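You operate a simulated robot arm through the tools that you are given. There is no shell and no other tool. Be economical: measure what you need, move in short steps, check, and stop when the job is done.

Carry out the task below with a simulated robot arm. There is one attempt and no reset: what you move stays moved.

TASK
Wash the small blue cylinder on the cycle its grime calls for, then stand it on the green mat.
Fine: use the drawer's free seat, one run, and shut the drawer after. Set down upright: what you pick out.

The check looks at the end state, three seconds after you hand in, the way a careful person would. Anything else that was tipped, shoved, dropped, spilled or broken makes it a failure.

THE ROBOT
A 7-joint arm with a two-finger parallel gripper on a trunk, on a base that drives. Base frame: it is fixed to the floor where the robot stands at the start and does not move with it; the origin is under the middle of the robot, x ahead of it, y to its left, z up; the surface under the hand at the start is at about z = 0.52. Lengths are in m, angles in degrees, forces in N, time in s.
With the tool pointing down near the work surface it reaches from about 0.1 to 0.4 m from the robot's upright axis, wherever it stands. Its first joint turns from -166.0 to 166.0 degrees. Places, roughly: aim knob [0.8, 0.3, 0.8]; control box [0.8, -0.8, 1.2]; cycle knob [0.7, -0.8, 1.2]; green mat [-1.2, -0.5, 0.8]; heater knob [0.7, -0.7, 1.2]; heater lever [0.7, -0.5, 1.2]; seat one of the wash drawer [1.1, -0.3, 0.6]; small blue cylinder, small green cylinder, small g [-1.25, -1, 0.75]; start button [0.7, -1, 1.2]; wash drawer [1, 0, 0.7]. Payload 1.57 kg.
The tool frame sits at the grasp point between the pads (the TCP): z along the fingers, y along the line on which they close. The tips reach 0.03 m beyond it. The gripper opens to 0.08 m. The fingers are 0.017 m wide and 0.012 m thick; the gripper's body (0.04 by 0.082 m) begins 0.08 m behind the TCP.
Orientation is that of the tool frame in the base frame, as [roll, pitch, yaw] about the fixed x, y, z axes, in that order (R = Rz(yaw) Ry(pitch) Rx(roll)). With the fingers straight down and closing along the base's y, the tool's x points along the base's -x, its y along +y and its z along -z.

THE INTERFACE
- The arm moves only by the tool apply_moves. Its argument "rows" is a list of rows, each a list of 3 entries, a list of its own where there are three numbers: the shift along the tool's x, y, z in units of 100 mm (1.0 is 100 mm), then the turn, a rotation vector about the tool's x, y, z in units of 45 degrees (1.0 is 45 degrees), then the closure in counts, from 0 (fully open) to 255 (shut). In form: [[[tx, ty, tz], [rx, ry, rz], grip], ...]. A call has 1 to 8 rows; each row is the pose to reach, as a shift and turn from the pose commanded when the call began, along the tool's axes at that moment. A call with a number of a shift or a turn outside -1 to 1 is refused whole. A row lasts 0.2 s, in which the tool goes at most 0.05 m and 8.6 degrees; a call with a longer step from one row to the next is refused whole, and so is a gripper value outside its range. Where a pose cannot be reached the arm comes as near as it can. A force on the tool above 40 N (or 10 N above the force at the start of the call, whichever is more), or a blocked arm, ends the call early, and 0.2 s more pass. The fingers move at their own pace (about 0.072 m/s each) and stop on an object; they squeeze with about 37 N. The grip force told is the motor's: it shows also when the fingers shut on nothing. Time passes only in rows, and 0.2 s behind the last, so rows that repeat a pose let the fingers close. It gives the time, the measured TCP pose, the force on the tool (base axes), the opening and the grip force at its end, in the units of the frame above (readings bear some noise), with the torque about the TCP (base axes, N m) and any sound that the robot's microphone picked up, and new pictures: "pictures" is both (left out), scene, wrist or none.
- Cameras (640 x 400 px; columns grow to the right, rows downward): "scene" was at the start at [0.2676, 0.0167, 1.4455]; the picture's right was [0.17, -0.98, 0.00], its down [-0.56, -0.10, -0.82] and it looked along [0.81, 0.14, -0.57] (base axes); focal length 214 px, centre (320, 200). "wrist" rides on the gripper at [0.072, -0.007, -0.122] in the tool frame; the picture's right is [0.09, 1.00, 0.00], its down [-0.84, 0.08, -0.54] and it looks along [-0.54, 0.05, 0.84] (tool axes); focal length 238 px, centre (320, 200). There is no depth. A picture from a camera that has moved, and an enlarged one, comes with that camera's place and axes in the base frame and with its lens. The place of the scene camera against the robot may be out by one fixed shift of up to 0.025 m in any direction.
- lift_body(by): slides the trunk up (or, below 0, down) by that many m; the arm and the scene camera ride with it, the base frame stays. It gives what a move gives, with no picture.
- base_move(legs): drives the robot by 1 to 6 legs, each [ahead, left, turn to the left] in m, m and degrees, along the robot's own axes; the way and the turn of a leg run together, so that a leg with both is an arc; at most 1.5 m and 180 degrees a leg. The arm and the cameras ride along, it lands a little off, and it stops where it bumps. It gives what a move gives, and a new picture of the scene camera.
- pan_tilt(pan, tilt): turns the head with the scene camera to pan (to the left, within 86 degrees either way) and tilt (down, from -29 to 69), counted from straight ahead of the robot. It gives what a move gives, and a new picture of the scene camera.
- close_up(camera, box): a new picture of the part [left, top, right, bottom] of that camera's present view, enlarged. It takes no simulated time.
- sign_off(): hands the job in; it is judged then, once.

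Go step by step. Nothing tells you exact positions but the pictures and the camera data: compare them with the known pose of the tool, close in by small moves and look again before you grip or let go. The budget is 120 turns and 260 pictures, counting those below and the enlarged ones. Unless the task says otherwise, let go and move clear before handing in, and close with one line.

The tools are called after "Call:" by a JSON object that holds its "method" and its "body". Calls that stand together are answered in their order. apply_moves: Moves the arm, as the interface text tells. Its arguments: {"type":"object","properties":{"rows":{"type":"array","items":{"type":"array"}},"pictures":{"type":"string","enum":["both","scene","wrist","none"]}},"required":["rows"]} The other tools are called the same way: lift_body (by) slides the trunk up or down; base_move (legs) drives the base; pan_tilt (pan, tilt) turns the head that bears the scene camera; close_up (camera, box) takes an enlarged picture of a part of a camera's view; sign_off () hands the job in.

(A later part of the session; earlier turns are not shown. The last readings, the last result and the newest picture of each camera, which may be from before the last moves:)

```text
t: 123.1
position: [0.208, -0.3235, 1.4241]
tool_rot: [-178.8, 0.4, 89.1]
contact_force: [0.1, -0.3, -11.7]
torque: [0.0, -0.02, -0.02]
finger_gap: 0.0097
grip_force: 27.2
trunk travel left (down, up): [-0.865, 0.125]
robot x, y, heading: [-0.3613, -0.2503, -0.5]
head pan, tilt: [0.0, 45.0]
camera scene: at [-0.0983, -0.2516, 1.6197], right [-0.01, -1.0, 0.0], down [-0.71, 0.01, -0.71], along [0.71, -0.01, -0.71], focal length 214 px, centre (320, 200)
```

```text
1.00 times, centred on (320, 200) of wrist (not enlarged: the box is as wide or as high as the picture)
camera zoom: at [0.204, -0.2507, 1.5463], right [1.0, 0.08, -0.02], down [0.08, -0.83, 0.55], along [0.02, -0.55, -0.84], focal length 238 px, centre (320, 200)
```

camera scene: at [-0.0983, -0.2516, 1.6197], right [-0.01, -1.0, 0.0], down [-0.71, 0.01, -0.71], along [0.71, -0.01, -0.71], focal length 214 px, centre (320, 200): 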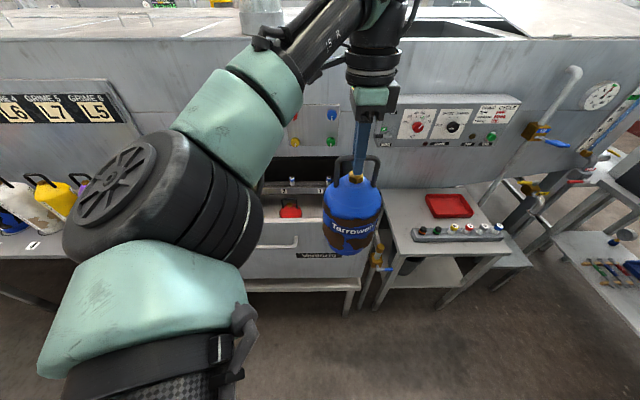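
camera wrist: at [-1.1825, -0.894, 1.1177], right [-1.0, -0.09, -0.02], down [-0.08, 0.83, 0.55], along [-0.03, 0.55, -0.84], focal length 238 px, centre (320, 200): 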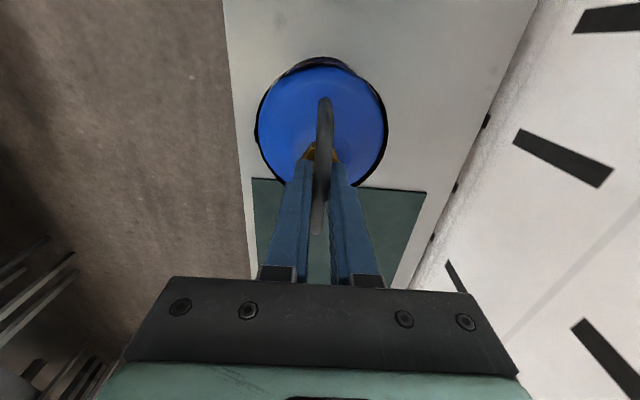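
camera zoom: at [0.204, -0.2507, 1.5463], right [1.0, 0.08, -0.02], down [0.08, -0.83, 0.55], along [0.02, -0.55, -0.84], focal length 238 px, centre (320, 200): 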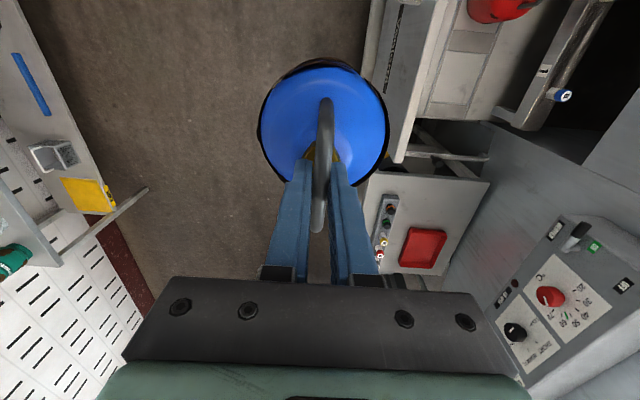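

Before going in, I test here how far the arm alone can lower with the trunk high, so the elbow stays above the drawer.

Call:
{"method": "apply_moves", "body": {"rows": [[[0, 0, 0.3], [0, 0, 0], 255], [[0, 0, 0.6], [0, 0, 0], 255], [[0, 0, 1.0], [0, 0, 0], 255]], "pictures": "none"}}

Call:
{"method": "apply_moves", "body": {"rows": [[[0, 0, 0.3], [0, 0, 0], 255], [[0, 0, 0.6], [0, 0, 0], 255], [[0, 0, 1.0], [0, 0, 0], 255]], "pictures": "none"}}

Call:
{"method": "apply_moves", "body": {"rows": [[[0, 0, 0.3], [0, 0, 0], 255], [[0, 0, 0.6], [0, 0, 0], 255], [[0, 0, 1.0], [0, 0, 0], 255]], "pictures": "both"}}

```text
t: 123.9
position: [0.2052, -0.3267, 1.3229]
tool_rot: [-178.9, 0.5, 89.2]
contact_force: [-0.1, 0.1, -11.7]
torque: [0.02, 0.0, 0.0]
finger_gap: 0.0096
grip_force: 27.8
trunk travel left (down, up): [-0.865, 0.125]
robot x, y, heading: [-0.3651, -0.2504, -0.7]
head pan, tilt: [0.0, 45.0]
```

```text
t: 124.7
position: [0.2023, -0.3279, 1.2233]
tool_rot: [-178.7, 0.4, 89.0]
contact_force: [0.1, -0.7, -11.8]
torque: [0.0, -0.04, 0.01]
finger_gap: 0.0097
grip_force: 28.5
trunk travel left (down, up): [-0.865, 0.125]
robot x, y, heading: [-0.3624, -0.254, -0.4]
head pan, tilt: [0.0, 45.0]
```

```text
t: 125.5
position: [0.2017, -0.3255, 1.1241]
tool_rot: [-178.9, 0.5, 89.1]
contact_force: [0.7, -0.1, -11.4]
torque: [-0.01, -0.08, 0.02]
finger_gap: 0.0095
grip_force: 28.1
trunk travel left (down, up): [-0.865, 0.125]
robot x, y, heading: [-0.3638, -0.2458, -0.3]
head pan, tilt: [0.0, 45.0]
camera scene: at [-0.0978, -0.2523, 1.6196], right [-0.01, -1.0, 0.0], down [-0.71, 0.01, -0.71], along [0.71, -0.01, -0.71], focal length 214 px, centre (320, 200)
camera wrist: at [0.1979, -0.2534, 1.2459], right [1.0, 0.08, -0.02], down [0.08, -0.83, 0.55], along [0.03, -0.55, -0.84], focal length 238 px, centre (320, 200)
```

scene: 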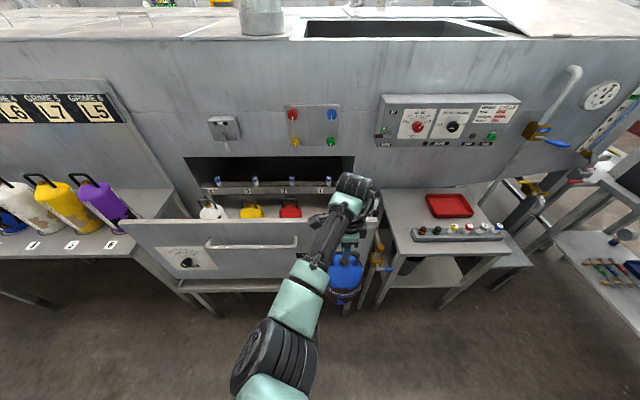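
wrist: 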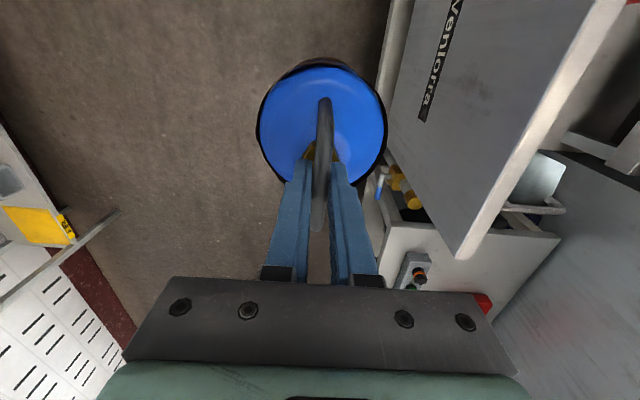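

The arm lowers fine with the elbow staying high. I test another 0.2 m.

Call:
{"method": "apply_moves", "body": {"rows": [[[0, 0, 0.3], [0, 0, 0], 255], [[0, 0, 0.6], [0, 0, 0], 255], [[0, 0, 1.0], [0, 0, 0], 255]], "pictures": "none"}}

Call:
{"method": "apply_moves", "body": {"rows": [[[0, 0, 0.3], [0, 0, 0], 255], [[0, 0, 0.6], [0, 0, 0], 255], [[0, 0, 1.0], [0, 0, 0], 255]], "pictures": "scene"}}

```text
t: 126.3
position: [0.199, -0.3258, 1.0236]
tool_rot: [-178.9, 0.4, 89.1]
contact_force: [0.7, -0.1, -11.5]
torque: [0.02, -0.02, 0.0]
finger_gap: 0.0098
grip_force: 28.1
trunk travel left (down, up): [-0.865, 0.125]
robot x, y, heading: [-0.364, -0.2492, -0.5]
head pan, tilt: [0.0, 45.0]
```

```text
t: 127.1
position: [0.1937, -0.3298, 0.9357]
tool_rot: [-178.9, 0.4, 89.1]
contact_force: [-0.1, -0.2, -12.1]
torque: [0.03, 0.02, -0.03]
finger_gap: 0.0096
grip_force: 27.9
out of reach, approached as far as the arm can: row 3
trunk travel left (down, up): [-0.865, 0.125]
robot x, y, heading: [-0.3614, -0.2477, -0.2]
head pan, tilt: [0.0, 45.0]
camera scene: at [-0.0982, -0.2524, 1.6196], right [-0.01, -1.0, 0.0], down [-0.71, 0.01, -0.71], along [0.71, -0.01, -0.71], focal length 214 px, centre (320, 200)
```

scene: 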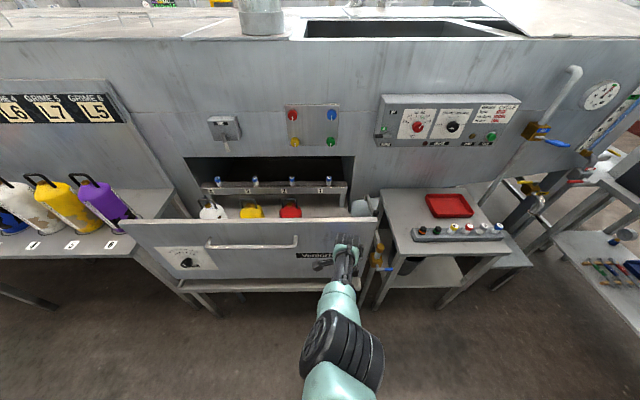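

Lowest reach at this trunk height is z 0.936, so I'll add a little trunk travel at the end. I raise the arm again, and look down to see how much room the base has.

Call:
{"method": "apply_moves", "body": {"rows": [[[0, 0, -0.4], [0, 0, 0], 255], [[0, 0, -0.8], [0, 0, 0], 255], [[0, 0, -1.0], [0, 0, 0], 255]], "pictures": "none"}}

Call:
{"method": "apply_moves", "body": {"rows": [[[0, 0, -0.4], [0, 0, 0], 255], [[0, 0, -0.8], [0, 0, 0], 255], [[0, 0, -1.0], [0, 0, 0], 255]], "pictures": "none"}}

Call:
{"method": "pan_tilt", "body": {"pan": 0, "tilt": 69}}

Call:
{"method": "apply_moves", "body": {"rows": [[[0, 0, -0.4], [0, 0, 0], 255], [[0, 0, -0.8], [0, 0, 0], 255], [[0, 0, -1.0], [0, 0, 0], 255]], "pictures": "none"}}

Call:
{"method": "apply_moves", "body": {"rows": [[[0, 0, -0.4], [0, 0, 0], 255], [[0, 0, -0.8], [0, 0, 0], 255], [[0, 0, -1.0], [0, 0, 0], 255]], "pictures": "none"}}

Call:
{"method": "apply_moves", "body": {"rows": [[[0, 0, -0.4], [0, 0, 0], 255], [[0, 0, -0.8], [0, 0, 0], 255]], "pictures": "none"}}

```text
t: 127.9
position: [0.1971, -0.3267, 1.0337]
tool_rot: [-178.8, 0.4, 89.1]
contact_force: [0.3, -0.3, -12.3]
torque: [0.02, 0.05, 0.0]
finger_gap: 0.0098
grip_force: 28.0
trunk travel left (down, up): [-0.865, 0.125]
robot x, y, heading: [-0.362, -0.2487, -0.7]
head pan, tilt: [0.0, 45.0]
```

```text
t: 128.7
position: [0.1986, -0.3281, 1.1369]
tool_rot: [-178.9, 0.4, 89.1]
contact_force: [0.3, -0.1, -11.7]
torque: [0.0, 0.0, 0.0]
finger_gap: 0.0098
grip_force: 28.2
trunk travel left (down, up): [-0.865, 0.125]
robot x, y, heading: [-0.3637, -0.2502, -0.5]
head pan, tilt: [0.0, 45.0]
```

```text
t: 129.6
position: [0.1978, -0.3273, 1.1361]
tool_rot: [-178.8, 0.4, 89.1]
contact_force: [-0.1, 0.9, -12.0]
torque: [0.01, 0.02, -0.04]
finger_gap: 0.0094
grip_force: 27.2
trunk travel left (down, up): [-0.865, 0.125]
robot x, y, heading: [-0.3582, -0.2509, -0.6]
head pan, tilt: [0.0, 68.8]
camera scene: at [-0.1237, -0.2516, 1.5908], right [-0.01, -1.0, 0.0], down [-0.93, 0.01, -0.36], along [0.36, 0.0, -0.93], focal length 214 px, centre (320, 200)
```

scene: 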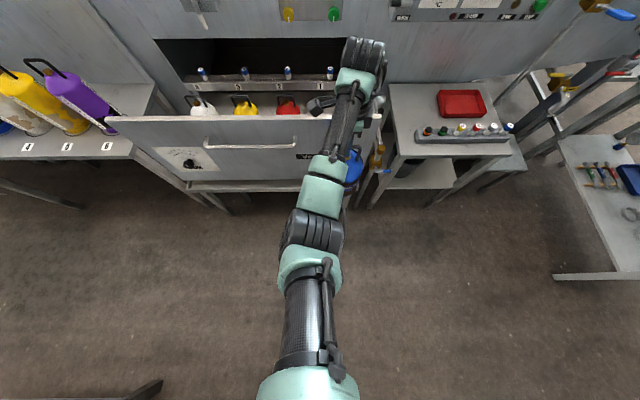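

```text
t: 130.4
position: [0.2009, -0.3294, 1.2384]
tool_rot: [-178.7, 0.2, 89.1]
contact_force: [0.4, -0.3, -11.3]
torque: [0.0, 0.05, -0.02]
finger_gap: 0.0097
grip_force: 27.5
trunk travel left (down, up): [-0.865, 0.125]
robot x, y, heading: [-0.3601, -0.2514, -0.8]
head pan, tilt: [0.0, 68.8]
```

```text
t: 131.2
position: [0.2015, -0.3246, 1.3348]
tool_rot: [-178.8, 0.4, 89.1]
contact_force: [0.9, 0.1, -12.3]
torque: [0.04, 0.02, -0.03]
finger_gap: 0.0098
grip_force: 27.5
trunk travel left (down, up): [-0.865, 0.125]
robot x, y, heading: [-0.3604, -0.2501, -0.4]
head pan, tilt: [0.0, 68.8]
```

```text
t: 131.8
position: [0.2014, -0.3233, 1.4122]
tool_rot: [-178.8, 0.4, 89.0]
contact_force: [-0.5, -0.2, -12.4]
torque: [0.0, 0.07, 0.01]
finger_gap: 0.0096
grip_force: 27.6
trunk travel left (down, up): [-0.865, 0.125]
robot x, y, heading: [-0.3641, -0.2501, -0.6]
head pan, tilt: [0.0, 68.8]
```

The floor ahead is clear. I drive forward in two stages with the cylinder high over the drawer front.

Call:
{"method": "base_move", "body": {"legs": [[0, 0, 0.6], [0.25, 0.02, 0]]}}

Call:
{"method": "base_move", "body": {"legs": [[0.18, 0, 0]]}}

Call:
{"method": "close_up", "body": {"camera": "wrist", "box": [0, 0, 640, 400]}}

```text
t: 133.9
position: [0.4491, -0.2991, 1.4138]
tool_rot: [-178.9, 0.5, 89.6]
contact_force: [-0.2, 0.2, -11.9]
torque: [0.02, 0.03, -0.03]
finger_gap: 0.0099
grip_force: 27.8
trunk travel left (down, up): [-0.865, 0.125]
robot x, y, heading: [-0.1151, -0.2312, -0.1]
head pan, tilt: [0.0, 68.8]
camera scene: at [0.1226, -0.2302, 1.591], right [0.0, -1.0, 0.0], down [-0.93, 0.0, -0.36], along [0.36, 0.0, -0.93], focal length 214 px, centre (320, 200)
```

scene: 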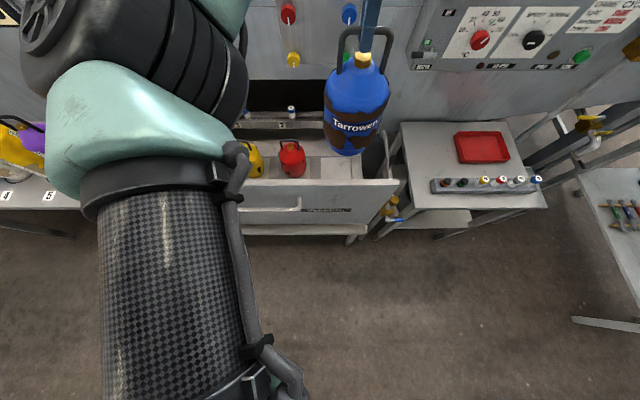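

```text
t: 135.4
position: [0.6291, -0.3004, 1.4131]
tool_rot: [-178.8, 0.4, 89.5]
contact_force: [-0.3, 0.6, -11.6]
torque: [0.03, 0.05, -0.01]
finger_gap: 0.0095
grip_force: 28.1
trunk travel left (down, up): [-0.865, 0.125]
robot x, y, heading: [0.067, -0.2304, -0.3]
head pan, tilt: [0.0, 68.8]
camera scene: at [0.3017, -0.2311, 1.591], right [0.0, -1.0, 0.0], down [-0.93, 0.0, -0.36], along [0.36, 0.0, -0.93], focal length 214 px, centre (320, 200)
```

scene: 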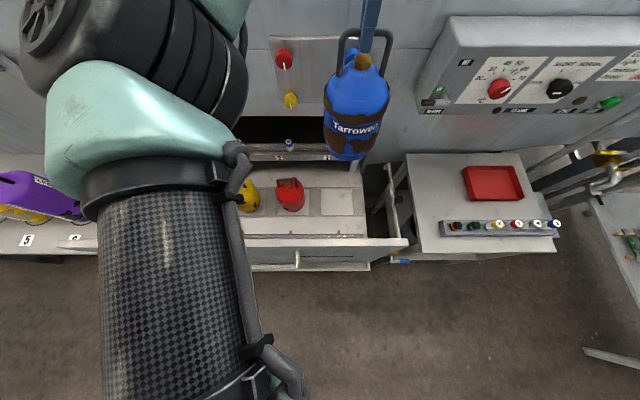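

```text
1.00 times, centred on (320, 200) of wrist (not enlarged: the box is as wide or as high as the picture)
camera zoom: at [0.6244, -0.2284, 1.5363], right [1.0, 0.08, -0.02], down [0.08, -0.83, 0.55], along [0.03, -0.55, -0.84], focal length 238 px, centre (320, 200)
```

zoom: 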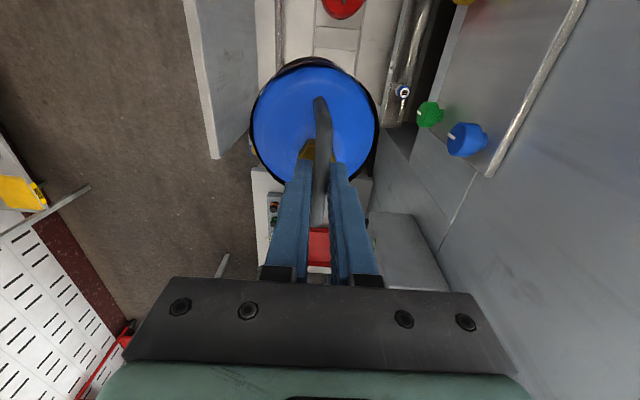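

I see a white plate (seat 1) right of the red cylinder. I take a closer view to get its exact centre.

Call:
{"method": "close_up", "body": {"camera": "scene", "box": [220, 130, 420, 270]}}

```text
2.86 times, centred on (320, 200) of scene
camera zoom: at [0.3017, -0.2311, 1.591], right [0.0, -1.0, 0.0], down [-0.93, 0.0, -0.36], along [0.36, 0.0, -0.93], focal length 613 px, centre (320, 200)
```

zoom: 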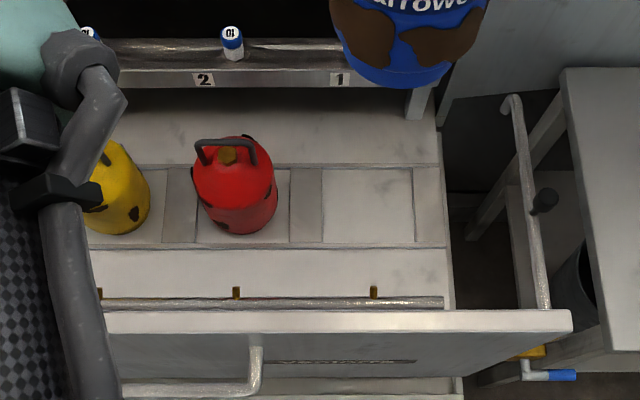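

By triangulation, seat 1's centre is about (0.68, −0.314), with the bay floor near z 0.6. I move over it and start lowering with the arm.

Call:
{"method": "base_move", "body": {"legs": [[0.05, -0.017, 0]]}}

Call:
{"method": "apply_moves", "body": {"rows": [[[0, 0, 0.3], [0, 0, 0], 255], [[0, 0, 0.6], [0, 0, 0], 255], [[0, 0, 1.0], [0, 0, 0], 255]], "pictures": "none"}}

Call:
{"method": "apply_moves", "body": {"rows": [[[0, 0, 0.3], [0, 0, 0], 255], [[0, 0, 0.6], [0, 0, 0], 255], [[0, 0, 1.0], [0, 0, 0], 255]], "pictures": "both"}}

```text
t: 136.4
position: [0.6759, -0.3175, 1.4139]
tool_rot: [-178.8, 0.5, 89.4]
contact_force: [-1.0, 0.8, -12.6]
torque: [0.0, 0.07, -0.04]
finger_gap: 0.0096
grip_force: 28.3
trunk travel left (down, up): [-0.865, 0.125]
robot x, y, heading: [0.1148, -0.2479, -0.2]
head pan, tilt: [0.0, 68.8]
camera scene: at [0.3498, -0.2471, 1.5912], right [0.0, -1.0, 0.0], down [-0.93, 0.0, -0.36], along [0.36, 0.0, -0.93], focal length 214 px, centre (320, 200)
```

scene: 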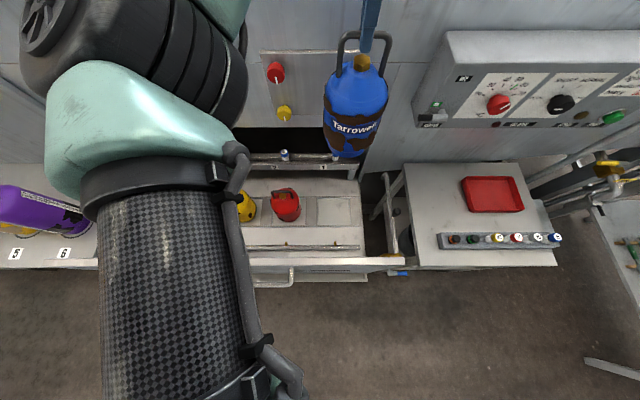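

```text
t: 137.2
position: [0.6779, -0.3166, 1.3107]
tool_rot: [-178.8, 0.5, 89.4]
contact_force: [-0.3, 0.7, -11.6]
torque: [0.0, 0.05, 0.02]
finger_gap: 0.0096
grip_force: 28.0
trunk travel left (down, up): [-0.865, 0.125]
robot x, y, heading: [0.1156, -0.2489, -0.1]
head pan, tilt: [0.0, 68.8]
```

```text
t: 138.0
position: [0.6731, -0.3199, 1.2118]
tool_rot: [-178.7, 0.4, 89.4]
contact_force: [0.0, 0.1, -11.9]
torque: [0.02, 0.04, 0.03]
finger_gap: 0.0096
grip_force: 28.1
trunk travel left (down, up): [-0.865, 0.125]
robot x, y, heading: [0.1109, -0.2487, -0.1]
head pan, tilt: [0.0, 68.8]
camera scene: at [0.3521, -0.248, 1.5908], right [0.0, -1.0, 0.0], down [-0.93, 0.0, -0.36], along [0.36, 0.0, -0.93], focal length 214 px, centre (320, 200)
camera wrist: at [0.6702, -0.2467, 1.3355], right [1.0, 0.08, -0.02], down [0.08, -0.83, 0.55], along [0.03, -0.55, -0.84], focal length 238 px, centre (320, 200)
```

scene: 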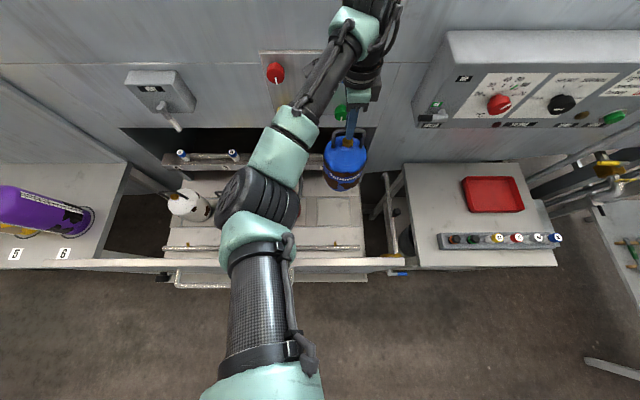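
wrist: 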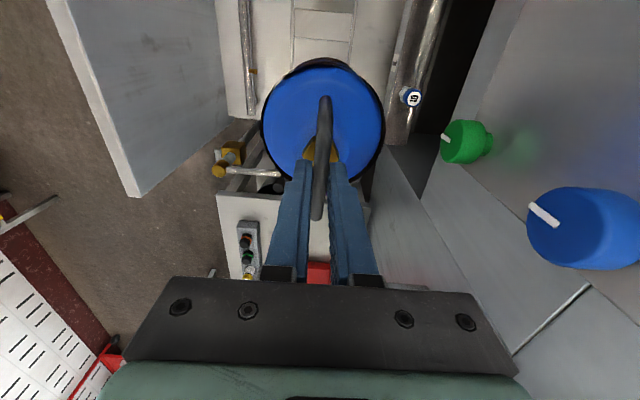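

Well aligned with the bay. I lower further and check.

Call:
{"method": "apply_moves", "body": {"rows": [[[0, 0, 0.3], [0, 0, 0], 255], [[0, 0, 0.6], [0, 0, 0], 255], [[0, 0, 1.0], [0, 0, 0], 255]], "pictures": "none"}}

Call:
{"method": "apply_moves", "body": {"rows": [[[0, 0, 0.3], [0, 0, 0], 255], [[0, 0, 0.6], [0, 0, 0], 255], [[0, 0, 1.0], [0, 0, 0], 255]], "pictures": "both"}}

Call:
{"method": "close_up", "body": {"camera": "scene", "box": [220, 130, 420, 270]}}

```text
t: 138.8
position: [0.6708, -0.3151, 1.114]
tool_rot: [-178.7, 0.4, 89.5]
contact_force: [0.8, 0.1, -11.4]
torque: [0.06, -0.01, 0.01]
finger_gap: 0.0095
grip_force: 28.6
trunk travel left (down, up): [-0.865, 0.125]
robot x, y, heading: [0.1132, -0.2454, -0.1]
head pan, tilt: [0.0, 68.8]
```

```text
t: 139.6
position: [0.6674, -0.3205, 1.0121]
tool_rot: [-178.7, 0.4, 89.6]
contact_force: [-0.6, -0.3, -11.9]
torque: [0.05, 0.0, 0.0]
finger_gap: 0.0098
grip_force: 28.0
trunk travel left (down, up): [-0.865, 0.125]
robot x, y, heading: [0.1127, -0.2442, 0.0]
head pan, tilt: [0.0, 68.8]
camera scene: at [0.3525, -0.2483, 1.5907], right [0.0, -1.0, 0.0], down [-0.93, 0.0, -0.36], along [0.36, 0.0, -0.93], focal length 214 px, centre (320, 200)
camera wrist: at [0.6646, -0.2481, 1.1349], right [1.0, 0.08, -0.02], down [0.08, -0.83, 0.55], along [0.03, -0.55, -0.84], focal length 238 px, centre (320, 200)
```

scene: 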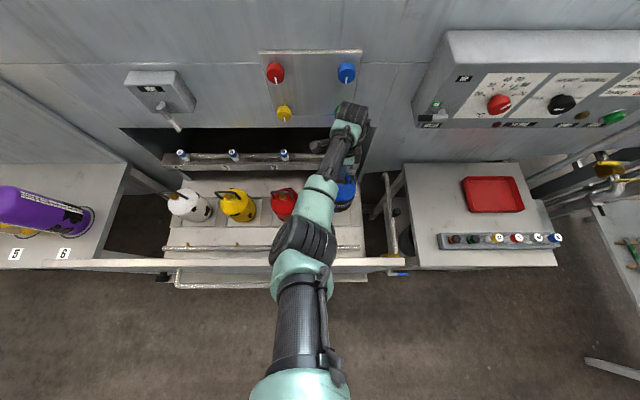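
wrist: 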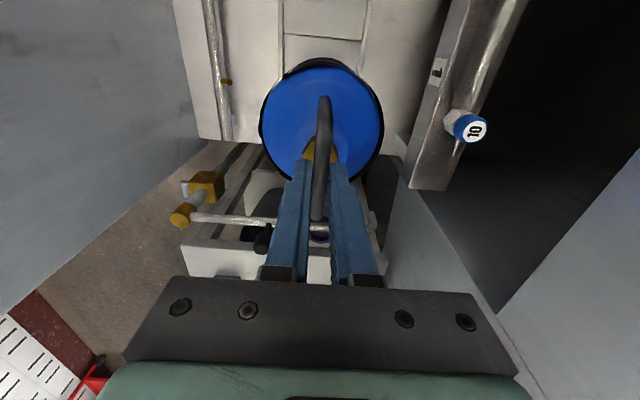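

```text
2.86 times, centred on (320, 200) of scene
camera zoom: at [0.3525, -0.2483, 1.5907], right [0.0, -1.0, 0.0], down [-0.93, 0.0, -0.36], along [0.36, 0.0, -0.93], focal length 613 px, centre (320, 200)
```

zoom: 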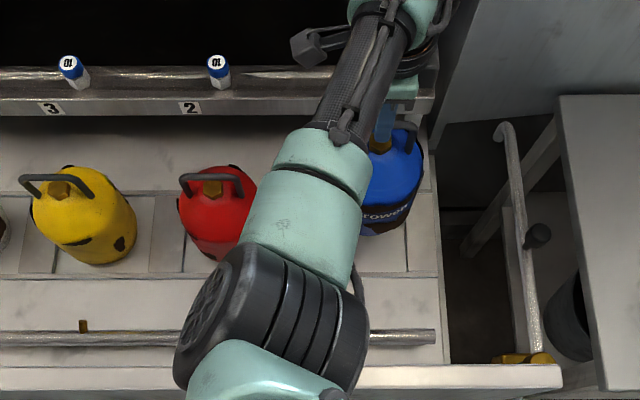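

The bottle is centred over the bay. I lower the trunk a bit, then the arm for the final contact.

Call:
{"method": "lift_body", "body": {"by": -0.1}}

Call:
{"method": "apply_moves", "body": {"rows": [[[0, 0, 0.1], [0, 0, 0], 255], [[0, 0, 0.2], [0, 0, 0], 255], [[0, 0, 0.3], [0, 0, 0], 255]], "pictures": "both"}}

Call:
{"method": "close_up", "body": {"camera": "scene", "box": [220, 130, 420, 270]}}

```text
t: 140.9
position: [0.668, -0.3208, 0.9132]
tool_rot: [-178.8, 0.4, 89.4]
contact_force: [-0.5, 0.2, -11.2]
torque: [0.07, -0.04, 0.0]
finger_gap: 0.0098
grip_force: 27.5
trunk travel left (down, up): [-0.765, 0.225]
robot x, y, heading: [0.1126, -0.2454, -0.2]
head pan, tilt: [0.0, 68.8]
```

```text
t: 141.7
position: [0.6691, -0.3193, 0.8911]
tool_rot: [-179.8, 0.4, 89.5]
contact_force: [0.3, 0.6, 26.0]
torque: [0.54, 0.1, 0.1]
finger_gap: 0.0089
grip_force: 27.3
trunk travel left (down, up): [-0.765, 0.225]
robot x, y, heading: [0.1172, -0.2504, -0.3]
head pan, tilt: [0.0, 68.8]
camera scene: at [0.3468, -0.247, 1.4924], right [0.0, -1.0, 0.0], down [-0.93, 0.0, -0.36], along [0.36, 0.0, -0.93], focal length 214 px, centre (320, 200)
camera wrist: at [0.6626, -0.2481, 1.0127], right [1.0, 0.08, -0.01], down [0.07, -0.83, 0.55], along [0.04, -0.55, -0.84], focal length 238 px, centre (320, 200)
```

scene: 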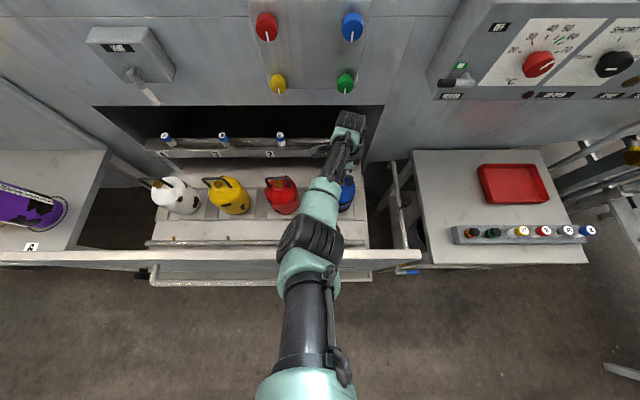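
wrist: 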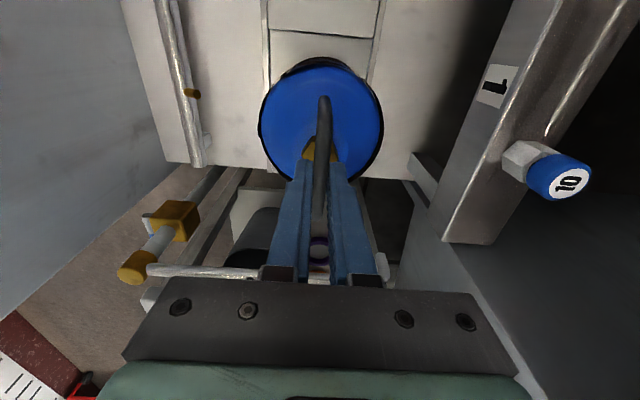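

```text
2.86 times, centred on (320, 200) of scene
camera zoom: at [0.3468, -0.247, 1.4924], right [0.0, -1.0, 0.0], down [-0.93, 0.0, -0.36], along [0.36, 0.0, -0.93], focal length 613 px, centre (320, 200)
```

zoom: 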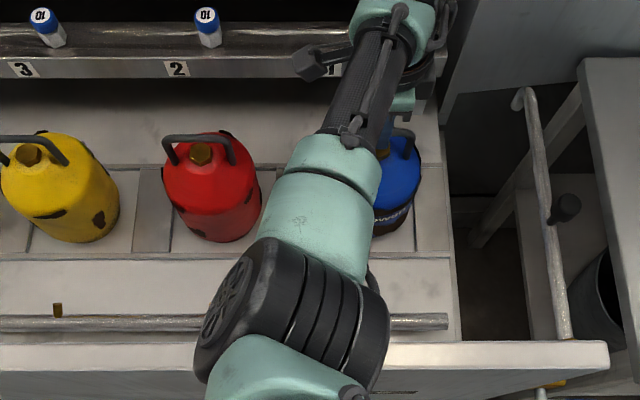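

Contact at z 0.891. I check whether it's really down in the bay and not on an edge.

Call:
{"method": "close_up", "body": {"camera": "scene", "box": [260, 160, 380, 230]}}

Call:
{"method": "close_up", "body": {"camera": "wrist", "box": [220, 20, 420, 200]}}

Call:
{"method": "pan_tilt", "body": {"pan": -15, "tilt": 60}}

Call:
{"method": "close_up", "body": {"camera": "scene", "box": [200, 80, 360, 220]}}

```text
5.33 times, centred on (320, 195) of scene
camera zoom: at [0.3468, -0.247, 1.4924], right [0.0, -1.0, 0.0], down [-0.93, 0.0, -0.36], along [0.36, 0.0, -0.93], focal length 1144 px, centre (320, 227)
```

zoom: 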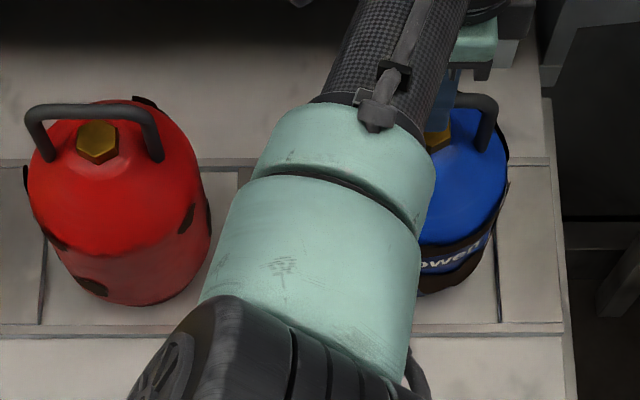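

```text
2.22 times, centred on (320, 110) of wrist
camera zoom: at [0.6626, -0.2481, 1.0127], right [1.0, 0.08, -0.01], down [0.07, -0.83, 0.55], along [0.04, -0.55, -0.84], focal length 530 px, centre (320, 400)
```

zoom: 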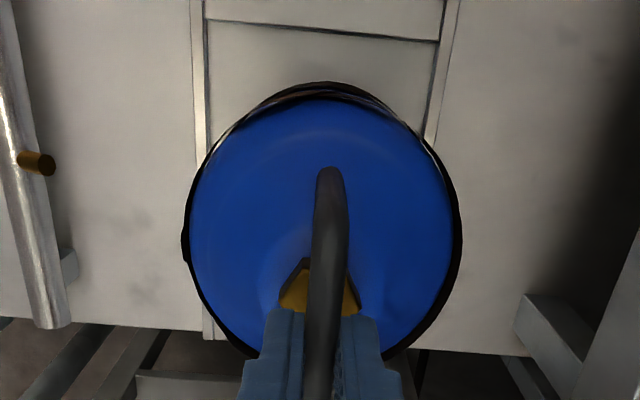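

```text
t: 142.5
position: [0.6656, -0.3204, 0.8842]
tool_rot: [-179.0, 0.4, 89.5]
contact_force: [1.0, -1.0, 21.8]
torque: [-0.05, 0.01, 0.04]
finger_gap: 0.0097
grip_force: 28.0
trunk travel left (down, up): [-0.765, 0.225]
robot x, y, heading: [0.1108, -0.2497, -0.3]
head pan, tilt: [-15.0, 60.0]
camera scene: at [0.3565, -0.2646, 1.5009], right [-0.26, -0.96, 0.0], down [-0.83, 0.23, -0.5], along [0.48, -0.13, -0.87], focal length 214 px, centre (320, 200)
```

scene: 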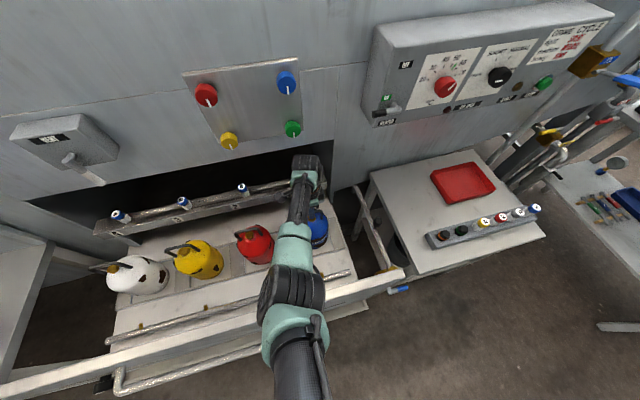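

```text
2.86 times, centred on (280, 150) of scene
camera zoom: at [0.3565, -0.2646, 1.5009], right [-0.26, -0.96, 0.0], down [-0.83, 0.23, -0.5], along [0.48, -0.13, -0.87], focal length 613 px, centre (434, 343)
```

zoom: 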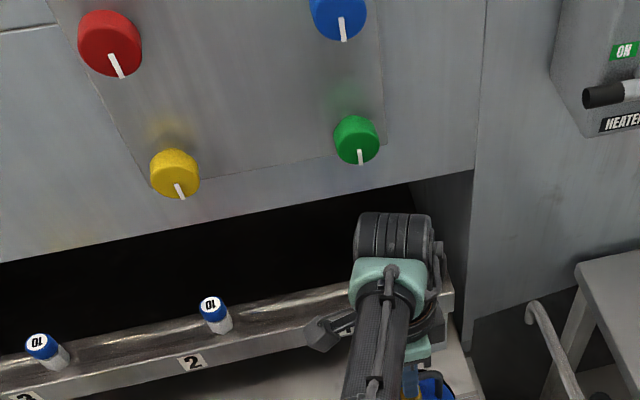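

Rim and rail positions match the red cylinder's, and the torque has settled near zero, so it's standing flat in the bay. I release and rise clear.

Call:
{"method": "apply_moves", "body": {"rows": [[[0, 0, -0.08], [0, 0, 0], 255], [[0, 0, -0.08], [0, 0, 0], 0], [[0, 0, -0.08], [0, 0, 0], 0], [[0, 0, -0.08], [0, 0, 0], 0], [[0, 0, -0.08], [0, 0, 0], 0], [[0, 0, -0.4], [0, 0, 0], 0], [[0, 0, -0.8], [0, 0, 0], 0]], "pictures": "wrist"}}

```text
t: 144.1
position: [0.6649, -0.3209, 0.9631]
tool_rot: [-178.8, 0.4, 89.5]
contact_force: [-0.5, -0.7, -0.2]
torque: [-0.01, 0.0, -0.03]
finger_gap: 0.08
grip_force: 0.0
trunk travel left (down, up): [-0.765, 0.225]
robot x, y, heading: [0.1121, -0.2515, -0.2]
head pan, tilt: [-15.0, 60.0]
camera wrist: at [0.6616, -0.2472, 1.0865], right [1.0, 0.08, -0.02], down [0.08, -0.83, 0.55], along [0.03, -0.55, -0.84], focal length 238 px, centre (320, 200)
```

wrist: 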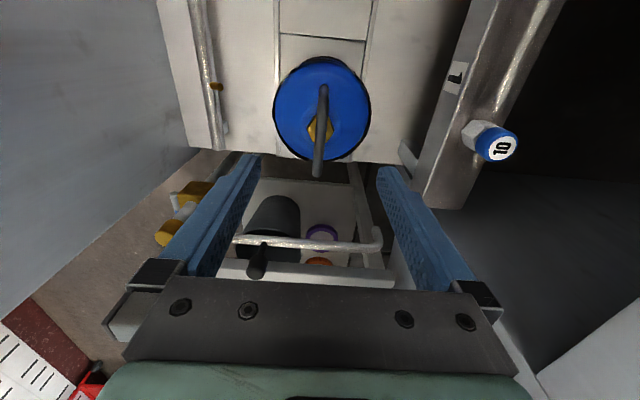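

The blue cylinder stands upright in seat 1. I rise clear, back out, and turn the gripper forward again to close the drawer.

Call:
{"method": "lift_body", "body": {"by": 0.22}}

Call:
{"method": "apply_moves", "body": {"rows": [[[0, 0, -0.4], [0, 0, 0], 0], [[0, 0, -0.8], [0, 0, 0], 0], [[0, 0, -1.0], [0, 0, 0], 0]], "pictures": "none"}}

Call:
{"method": "base_move", "body": {"legs": [[-0.45, 0, 0.2]]}}

Call:
{"method": "apply_moves", "body": {"rows": [[[0, 0, 0], [-0.18, 0, 0], 0], [[0, 0, 0], [-0.36, 0, 0], 0], [[0, 0, 0], [-0.54, 0, 0], 0], [[0, 0, 0], [-0.72, 0, 0], 0], [[0, 0, 0], [-0.9, 0, 0], 0], [[0, 0, 0], [-1.0, 0, 0], 0]], "pictures": "none"}}

Call:
{"method": "apply_moves", "body": {"rows": [[[0, 0, 0], [-0.18, 0, 0], 0], [[0, 0, 0], [-0.36, 0, 0], 0], [[0, 0, 0], [-0.54, 0, 0], 0], [[0, 0, 0], [-0.72, 0, 0], 0], [[0, 0, 0], [-0.9, 0, 0], 0], [[0, 0, 0], [-1.0, 0, 0], 0]], "pictures": "scene"}}

```text
t: 146.4
position: [0.6649, -0.3204, 1.1837]
tool_rot: [-178.8, 0.4, 89.5]
contact_force: [0.3, 1.3, 0.5]
torque: [0.0, 0.02, -0.02]
finger_gap: 0.0801
grip_force: 0.0
trunk travel left (down, up): [-0.985, 0.005]
robot x, y, heading: [0.1135, -0.2494, -0.6]
head pan, tilt: [-15.0, 60.0]
```

```text
t: 147.2
position: [0.6661, -0.3193, 1.2833]
tool_rot: [-178.8, 0.4, 89.4]
contact_force: [0.9, 0.1, -0.3]
torque: [0.0, 0.0, -0.02]
finger_gap: 0.0797
grip_force: 0.1
trunk travel left (down, up): [-0.985, 0.005]
robot x, y, heading: [0.1128, -0.2489, -0.3]
head pan, tilt: [-15.0, 60.0]
```

```text
t: 149.8
position: [0.2342, -0.3093, 1.283]
tool_rot: [-178.8, 0.4, 90.7]
contact_force: [0.1, -0.3, 0.4]
torque: [0.0, 0.02, -0.01]
finger_gap: 0.08
grip_force: 0.1
trunk travel left (down, up): [-0.985, 0.005]
robot x, y, heading: [-0.3161, -0.2481, 1.1]
head pan, tilt: [-15.0, 60.0]
camera scene: at [-0.0764, -0.2628, 1.7203], right [-0.24, -0.97, 0.0], down [-0.84, 0.21, -0.5], along [0.48, -0.12, -0.87], focal length 214 px, centre (320, 200)
```

scene: 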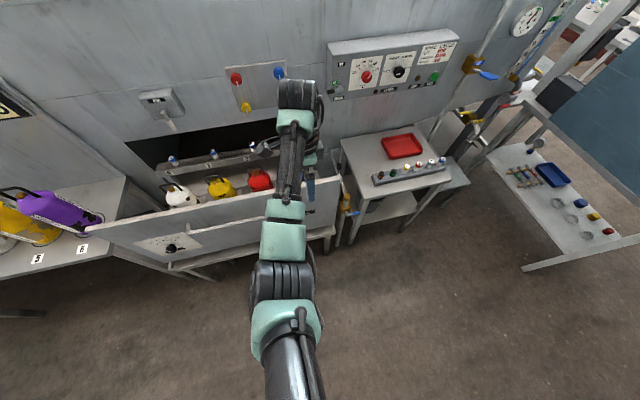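

```text
t: 151.2
position: [0.2321, -0.3092, 1.2841]
tool_rot: [136.0, 0.4, 90.7]
contact_force: [0.1, 0.6, -0.3]
torque: [0.0, -0.01, 0.01]
finger_gap: 0.0799
grip_force: 0.0
trunk travel left (down, up): [-0.985, 0.005]
robot x, y, heading: [-0.3206, -0.2533, 1.0]
head pan, tilt: [-15.0, 60.0]
```

```text
t: 152.7
position: [0.2325, -0.3122, 1.2842]
tool_rot: [91.1, 0.4, 90.4]
contact_force: [0.6, -0.2, 0.8]
torque: [-0.02, 0.0, 0.05]
finger_gap: 0.08
grip_force: 0.0
trunk travel left (down, up): [-0.985, 0.005]
robot x, y, heading: [-0.3223, -0.2537, 1.0]
head pan, tilt: [-15.0, 60.0]
camera scene: at [-0.0773, -0.2634, 1.7205], right [-0.24, -0.97, 0.0], down [-0.84, 0.21, -0.5], along [0.49, -0.12, -0.87], focal length 214 px, centre (320, 200)
```

scene: 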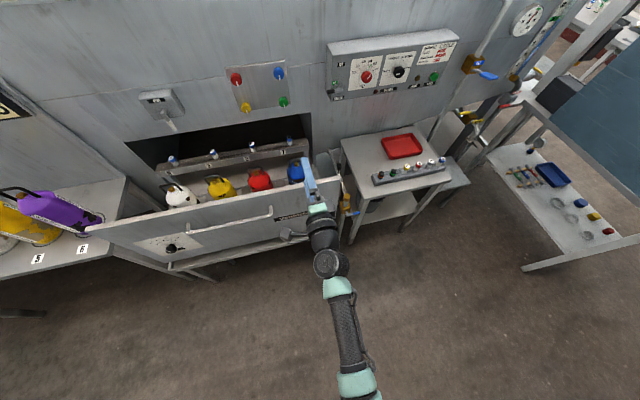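

The drawer holds all four. I shift left to the bar's centre and lower to bar height.

Call:
{"method": "base_move", "body": {"legs": [[-0.06, 0.265, -1.0]]}}

Call:
{"method": "lift_body", "body": {"by": -0.342}}

Call:
{"method": "pan_tilt", "body": {"pan": 0, "tilt": 40}}

Call:
{"method": "close_up", "body": {"camera": "wrist", "box": [0, 0, 640, 400]}}

```text
t: 154.6
position: [0.1699, -0.054, 1.2843]
tool_rot: [91.2, 0.4, 89.6]
contact_force: [-0.1, -0.2, 0.3]
torque: [0.01, -0.05, 0.0]
finger_gap: 0.08
grip_force: 0.0
trunk travel left (down, up): [-0.985, 0.005]
robot x, y, heading: [-0.3841, 0.0146, -0.2]
head pan, tilt: [-15.0, 60.0]
camera scene: at [-0.1388, -0.0015, 1.7204], right [-0.26, -0.96, 0.0], down [-0.84, 0.23, -0.5], along [0.48, -0.13, -0.87], focal length 214 px, centre (320, 200)
```

scene: 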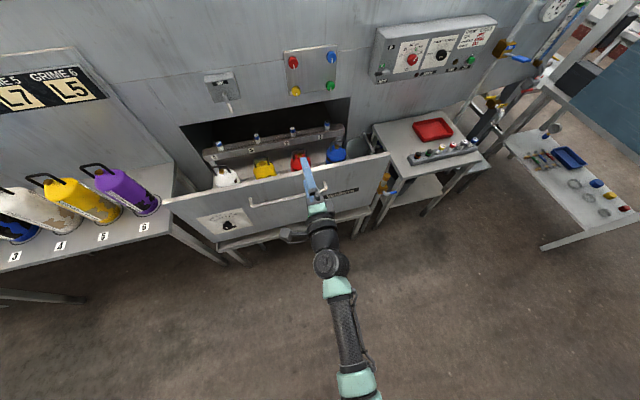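

```text
t: 157.9
position: [0.1688, -0.0547, 0.9431]
tool_rot: [91.2, 0.4, 89.5]
contact_force: [0.1, 0.4, 0.4]
torque: [0.01, 0.03, 0.0]
finger_gap: 0.0802
grip_force: 0.0
trunk travel left (down, up): [-0.643, 0.347]
robot x, y, heading: [-0.3855, 0.0177, -0.3]
head pan, tilt: [-15.0, 60.0]
```

```text
t: 158.8
position: [0.1703, -0.054, 0.942]
tool_rot: [91.2, 0.4, 89.5]
contact_force: [0.4, 0.6, 0.1]
torque: [0.0, -0.01, -0.01]
finger_gap: 0.0799
grip_force: 0.0
trunk travel left (down, up): [-0.643, 0.347]
robot x, y, heading: [-0.3842, 0.0166, 0.0]
head pan, tilt: [0.0, 40.0]
camera scene: at [-0.1185, 0.0168, 1.4051], right [0.0, -1.0, 0.0], down [-0.64, 0.0, -0.77], along [0.77, 0.0, -0.64], focal length 214 px, centre (320, 200)
```

scene: 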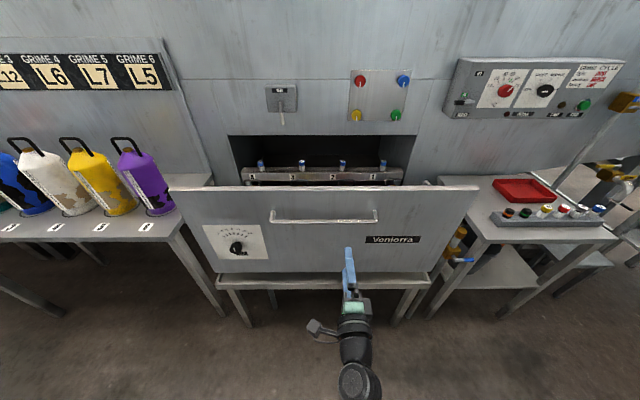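

```text
1.00 times, centred on (320, 200) of wrist (not enlarged: the box is as wide or as high as the picture)
camera zoom: at [0.0479, 0.0184, 0.9387], right [0.02, 0.1, 0.99], down [-0.55, -0.83, 0.09], along [0.84, -0.55, 0.04], focal length 238 px, centre (320, 200)
```

zoom: 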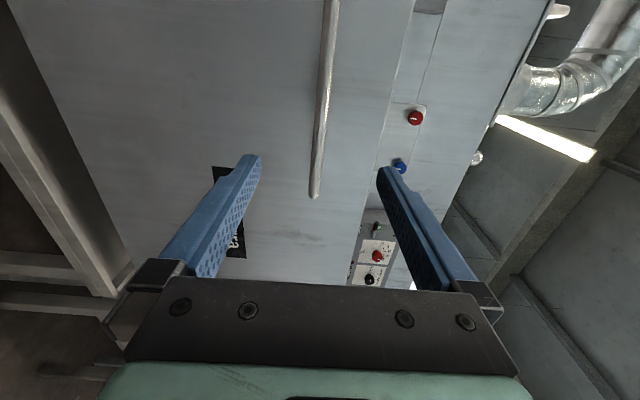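

The bar is between the fingers. I advance, grip it and push the drawer in gently.

Call:
{"method": "apply_moves", "body": {"rows": [[[0, 0, 0.45], [0, 0, 0], 0], [[0, 0, 0.9], [0, 0, 0], 0], [[0, 0, 1.0], [0, 0, 0], 0]], "pictures": "none"}}

Call:
{"method": "apply_moves", "body": {"rows": [[[0, 0, 0.4], [0, 0, 0], 0], [[0, 0, 0.63], [0, 0, 0], 0], [[0, 0, 0.63], [0, 0, 0], 255], [[0, 0, 0.63], [0, 0, 0], 255], [[0, 0, 0.63], [0, 0, 0], 255], [[0, 0, 0.63], [0, 0, 0], 255]], "pictures": "scene"}}

```text
t: 159.6
position: [0.2705, -0.0543, 0.9406]
tool_rot: [91.3, 0.4, 89.5]
contact_force: [-0.2, -0.4, 0.8]
torque: [-0.01, -0.01, 0.0]
finger_gap: 0.0803
grip_force: 0.1
trunk travel left (down, up): [-0.643, 0.347]
robot x, y, heading: [-0.3863, 0.0185, -0.2]
head pan, tilt: [0.0, 40.0]
```

```text
t: 161.0
position: [0.329, -0.0565, 0.9407]
tool_rot: [91.1, 0.3, 89.5]
contact_force: [3.4, -0.3, 3.0]
torque: [0.26, -0.08, 0.06]
finger_gap: 0.0158
grip_force: 31.4
trunk travel left (down, up): [-0.643, 0.347]
robot x, y, heading: [-0.3802, 0.0175, -0.2]
head pan, tilt: [0.0, 40.0]
camera scene: at [-0.1184, 0.0168, 1.4053], right [0.0, -1.0, 0.0], down [-0.64, 0.0, -0.77], along [0.77, 0.0, -0.64], focal length 214 px, centre (320, 200)
```

scene: 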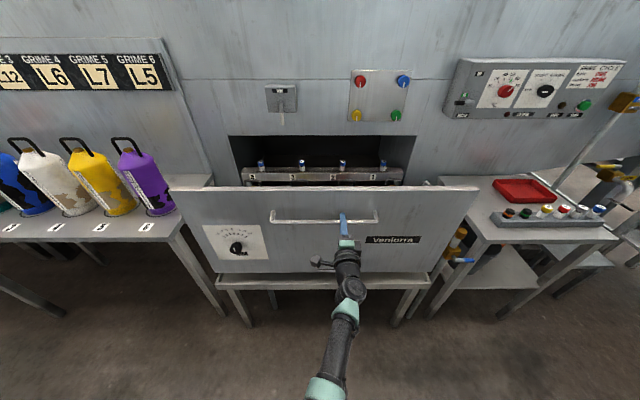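

Gripped. I push with the base, then finish with the arm.

Call:
{"method": "base_move", "body": {"legs": [[0.3, 0, 0]]}}

Call:
{"method": "apply_moves", "body": {"rows": [[[0, 0, 0.2], [0, 0, 0], 255], [[0, 0, 0.4], [0, 0, 0], 255], [[0, 0, 0.6], [0, 0, 0], 255], [[0, 0, 0.8], [0, 0, 0], 255]], "pictures": "none"}}

```text
t: 163.0
position: [0.623, -0.0559, 0.9396]
tool_rot: [91.1, 0.4, 89.5]
contact_force: [-2.8, -9.0, 9.1]
torque: [0.2, 0.0, -0.6]
finger_gap: 0.0156
grip_force: 31.1
trunk travel left (down, up): [-0.643, 0.347]
robot x, y, heading: [-0.0898, 0.0179, 0.2]
head pan, tilt: [0.0, 40.0]
camera scene: at [0.1734, 0.0165, 1.4056], right [0.0, -1.0, 0.0], down [-0.64, 0.0, -0.77], along [0.77, 0.0, -0.64], focal length 214 px, centre (320, 200)
```

scene: 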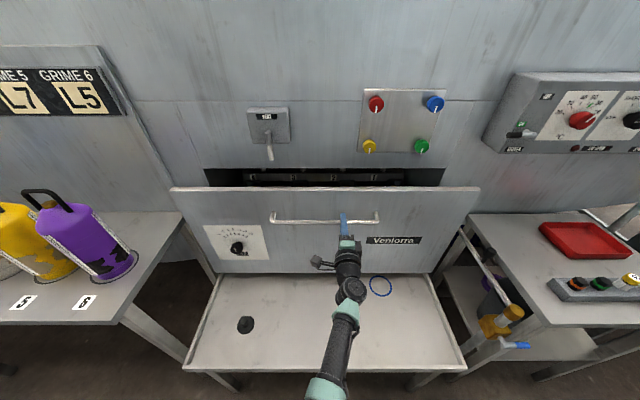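

```text
t: 164.0
position: [0.6954, -0.0552, 0.9401]
tool_rot: [90.9, 0.2, 89.5]
contact_force: [2.7, 1.3, 4.0]
torque: [0.37, -0.07, 0.36]
finger_gap: 0.0157
grip_force: 31.5
out of reach, approached as far as the arm can: row 4
trunk travel left (down, up): [-0.643, 0.347]
robot x, y, heading: [-0.0915, 0.0161, 0.3]
head pan, tilt: [0.0, 40.0]
```

Call:
{"method": "base_move", "body": {"legs": [[0.06, 0, 0]]}}

Call:
{"method": "base_move", "body": {"legs": [[0.05, 0, 0]]}}

```text
t: 164.9
position: [0.7499, -0.055, 0.9399]
tool_rot: [91.0, 0.5, 89.5]
contact_force: [-3.4, 0.3, 12.4]
torque: [0.25, 0.08, -0.02]
finger_gap: 0.0161
grip_force: 31.2
trunk travel left (down, up): [-0.643, 0.347]
robot x, y, heading: [-0.0307, 0.0131, -0.1]
head pan, tilt: [0.0, 40.0]
camera scene: at [0.2313, 0.0177, 1.4059], right [0.0, -1.0, 0.0], down [-0.64, 0.0, -0.77], along [0.77, 0.0, -0.64], focal length 214 px, centre (320, 200)
```

scene: 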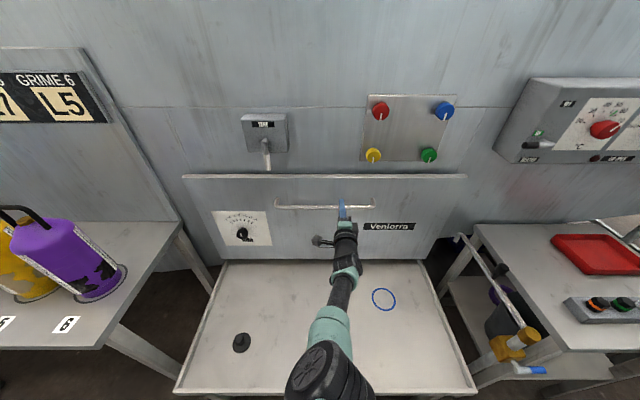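

```text
t: 165.9
position: [0.7889, -0.0562, 0.9397]
tool_rot: [90.1, 0.1, 89.6]
contact_force: [-24.7, 3.2, 10.1]
torque: [-0.07, -0.31, -0.23]
finger_gap: 0.0159
grip_force: 31.1
trunk travel left (down, up): [-0.643, 0.347]
robot x, y, heading: [0.0121, 0.0185, 0.3]
head pan, tilt: [0.0, 40.0]
stopped in leg 1: the force on the tool passed its limit at 216 N (the readings are from after the stop); the commanded pose is now the measured one
camera scene: at [0.2727, 0.0185, 1.4062], right [0.0, -1.0, 0.0], down [-0.64, 0.0, -0.77], along [0.77, 0.0, -0.64], focal length 214 px, centre (320, 200)
```

scene: 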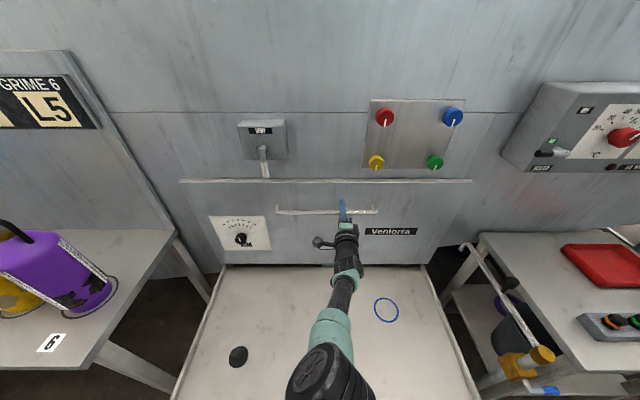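

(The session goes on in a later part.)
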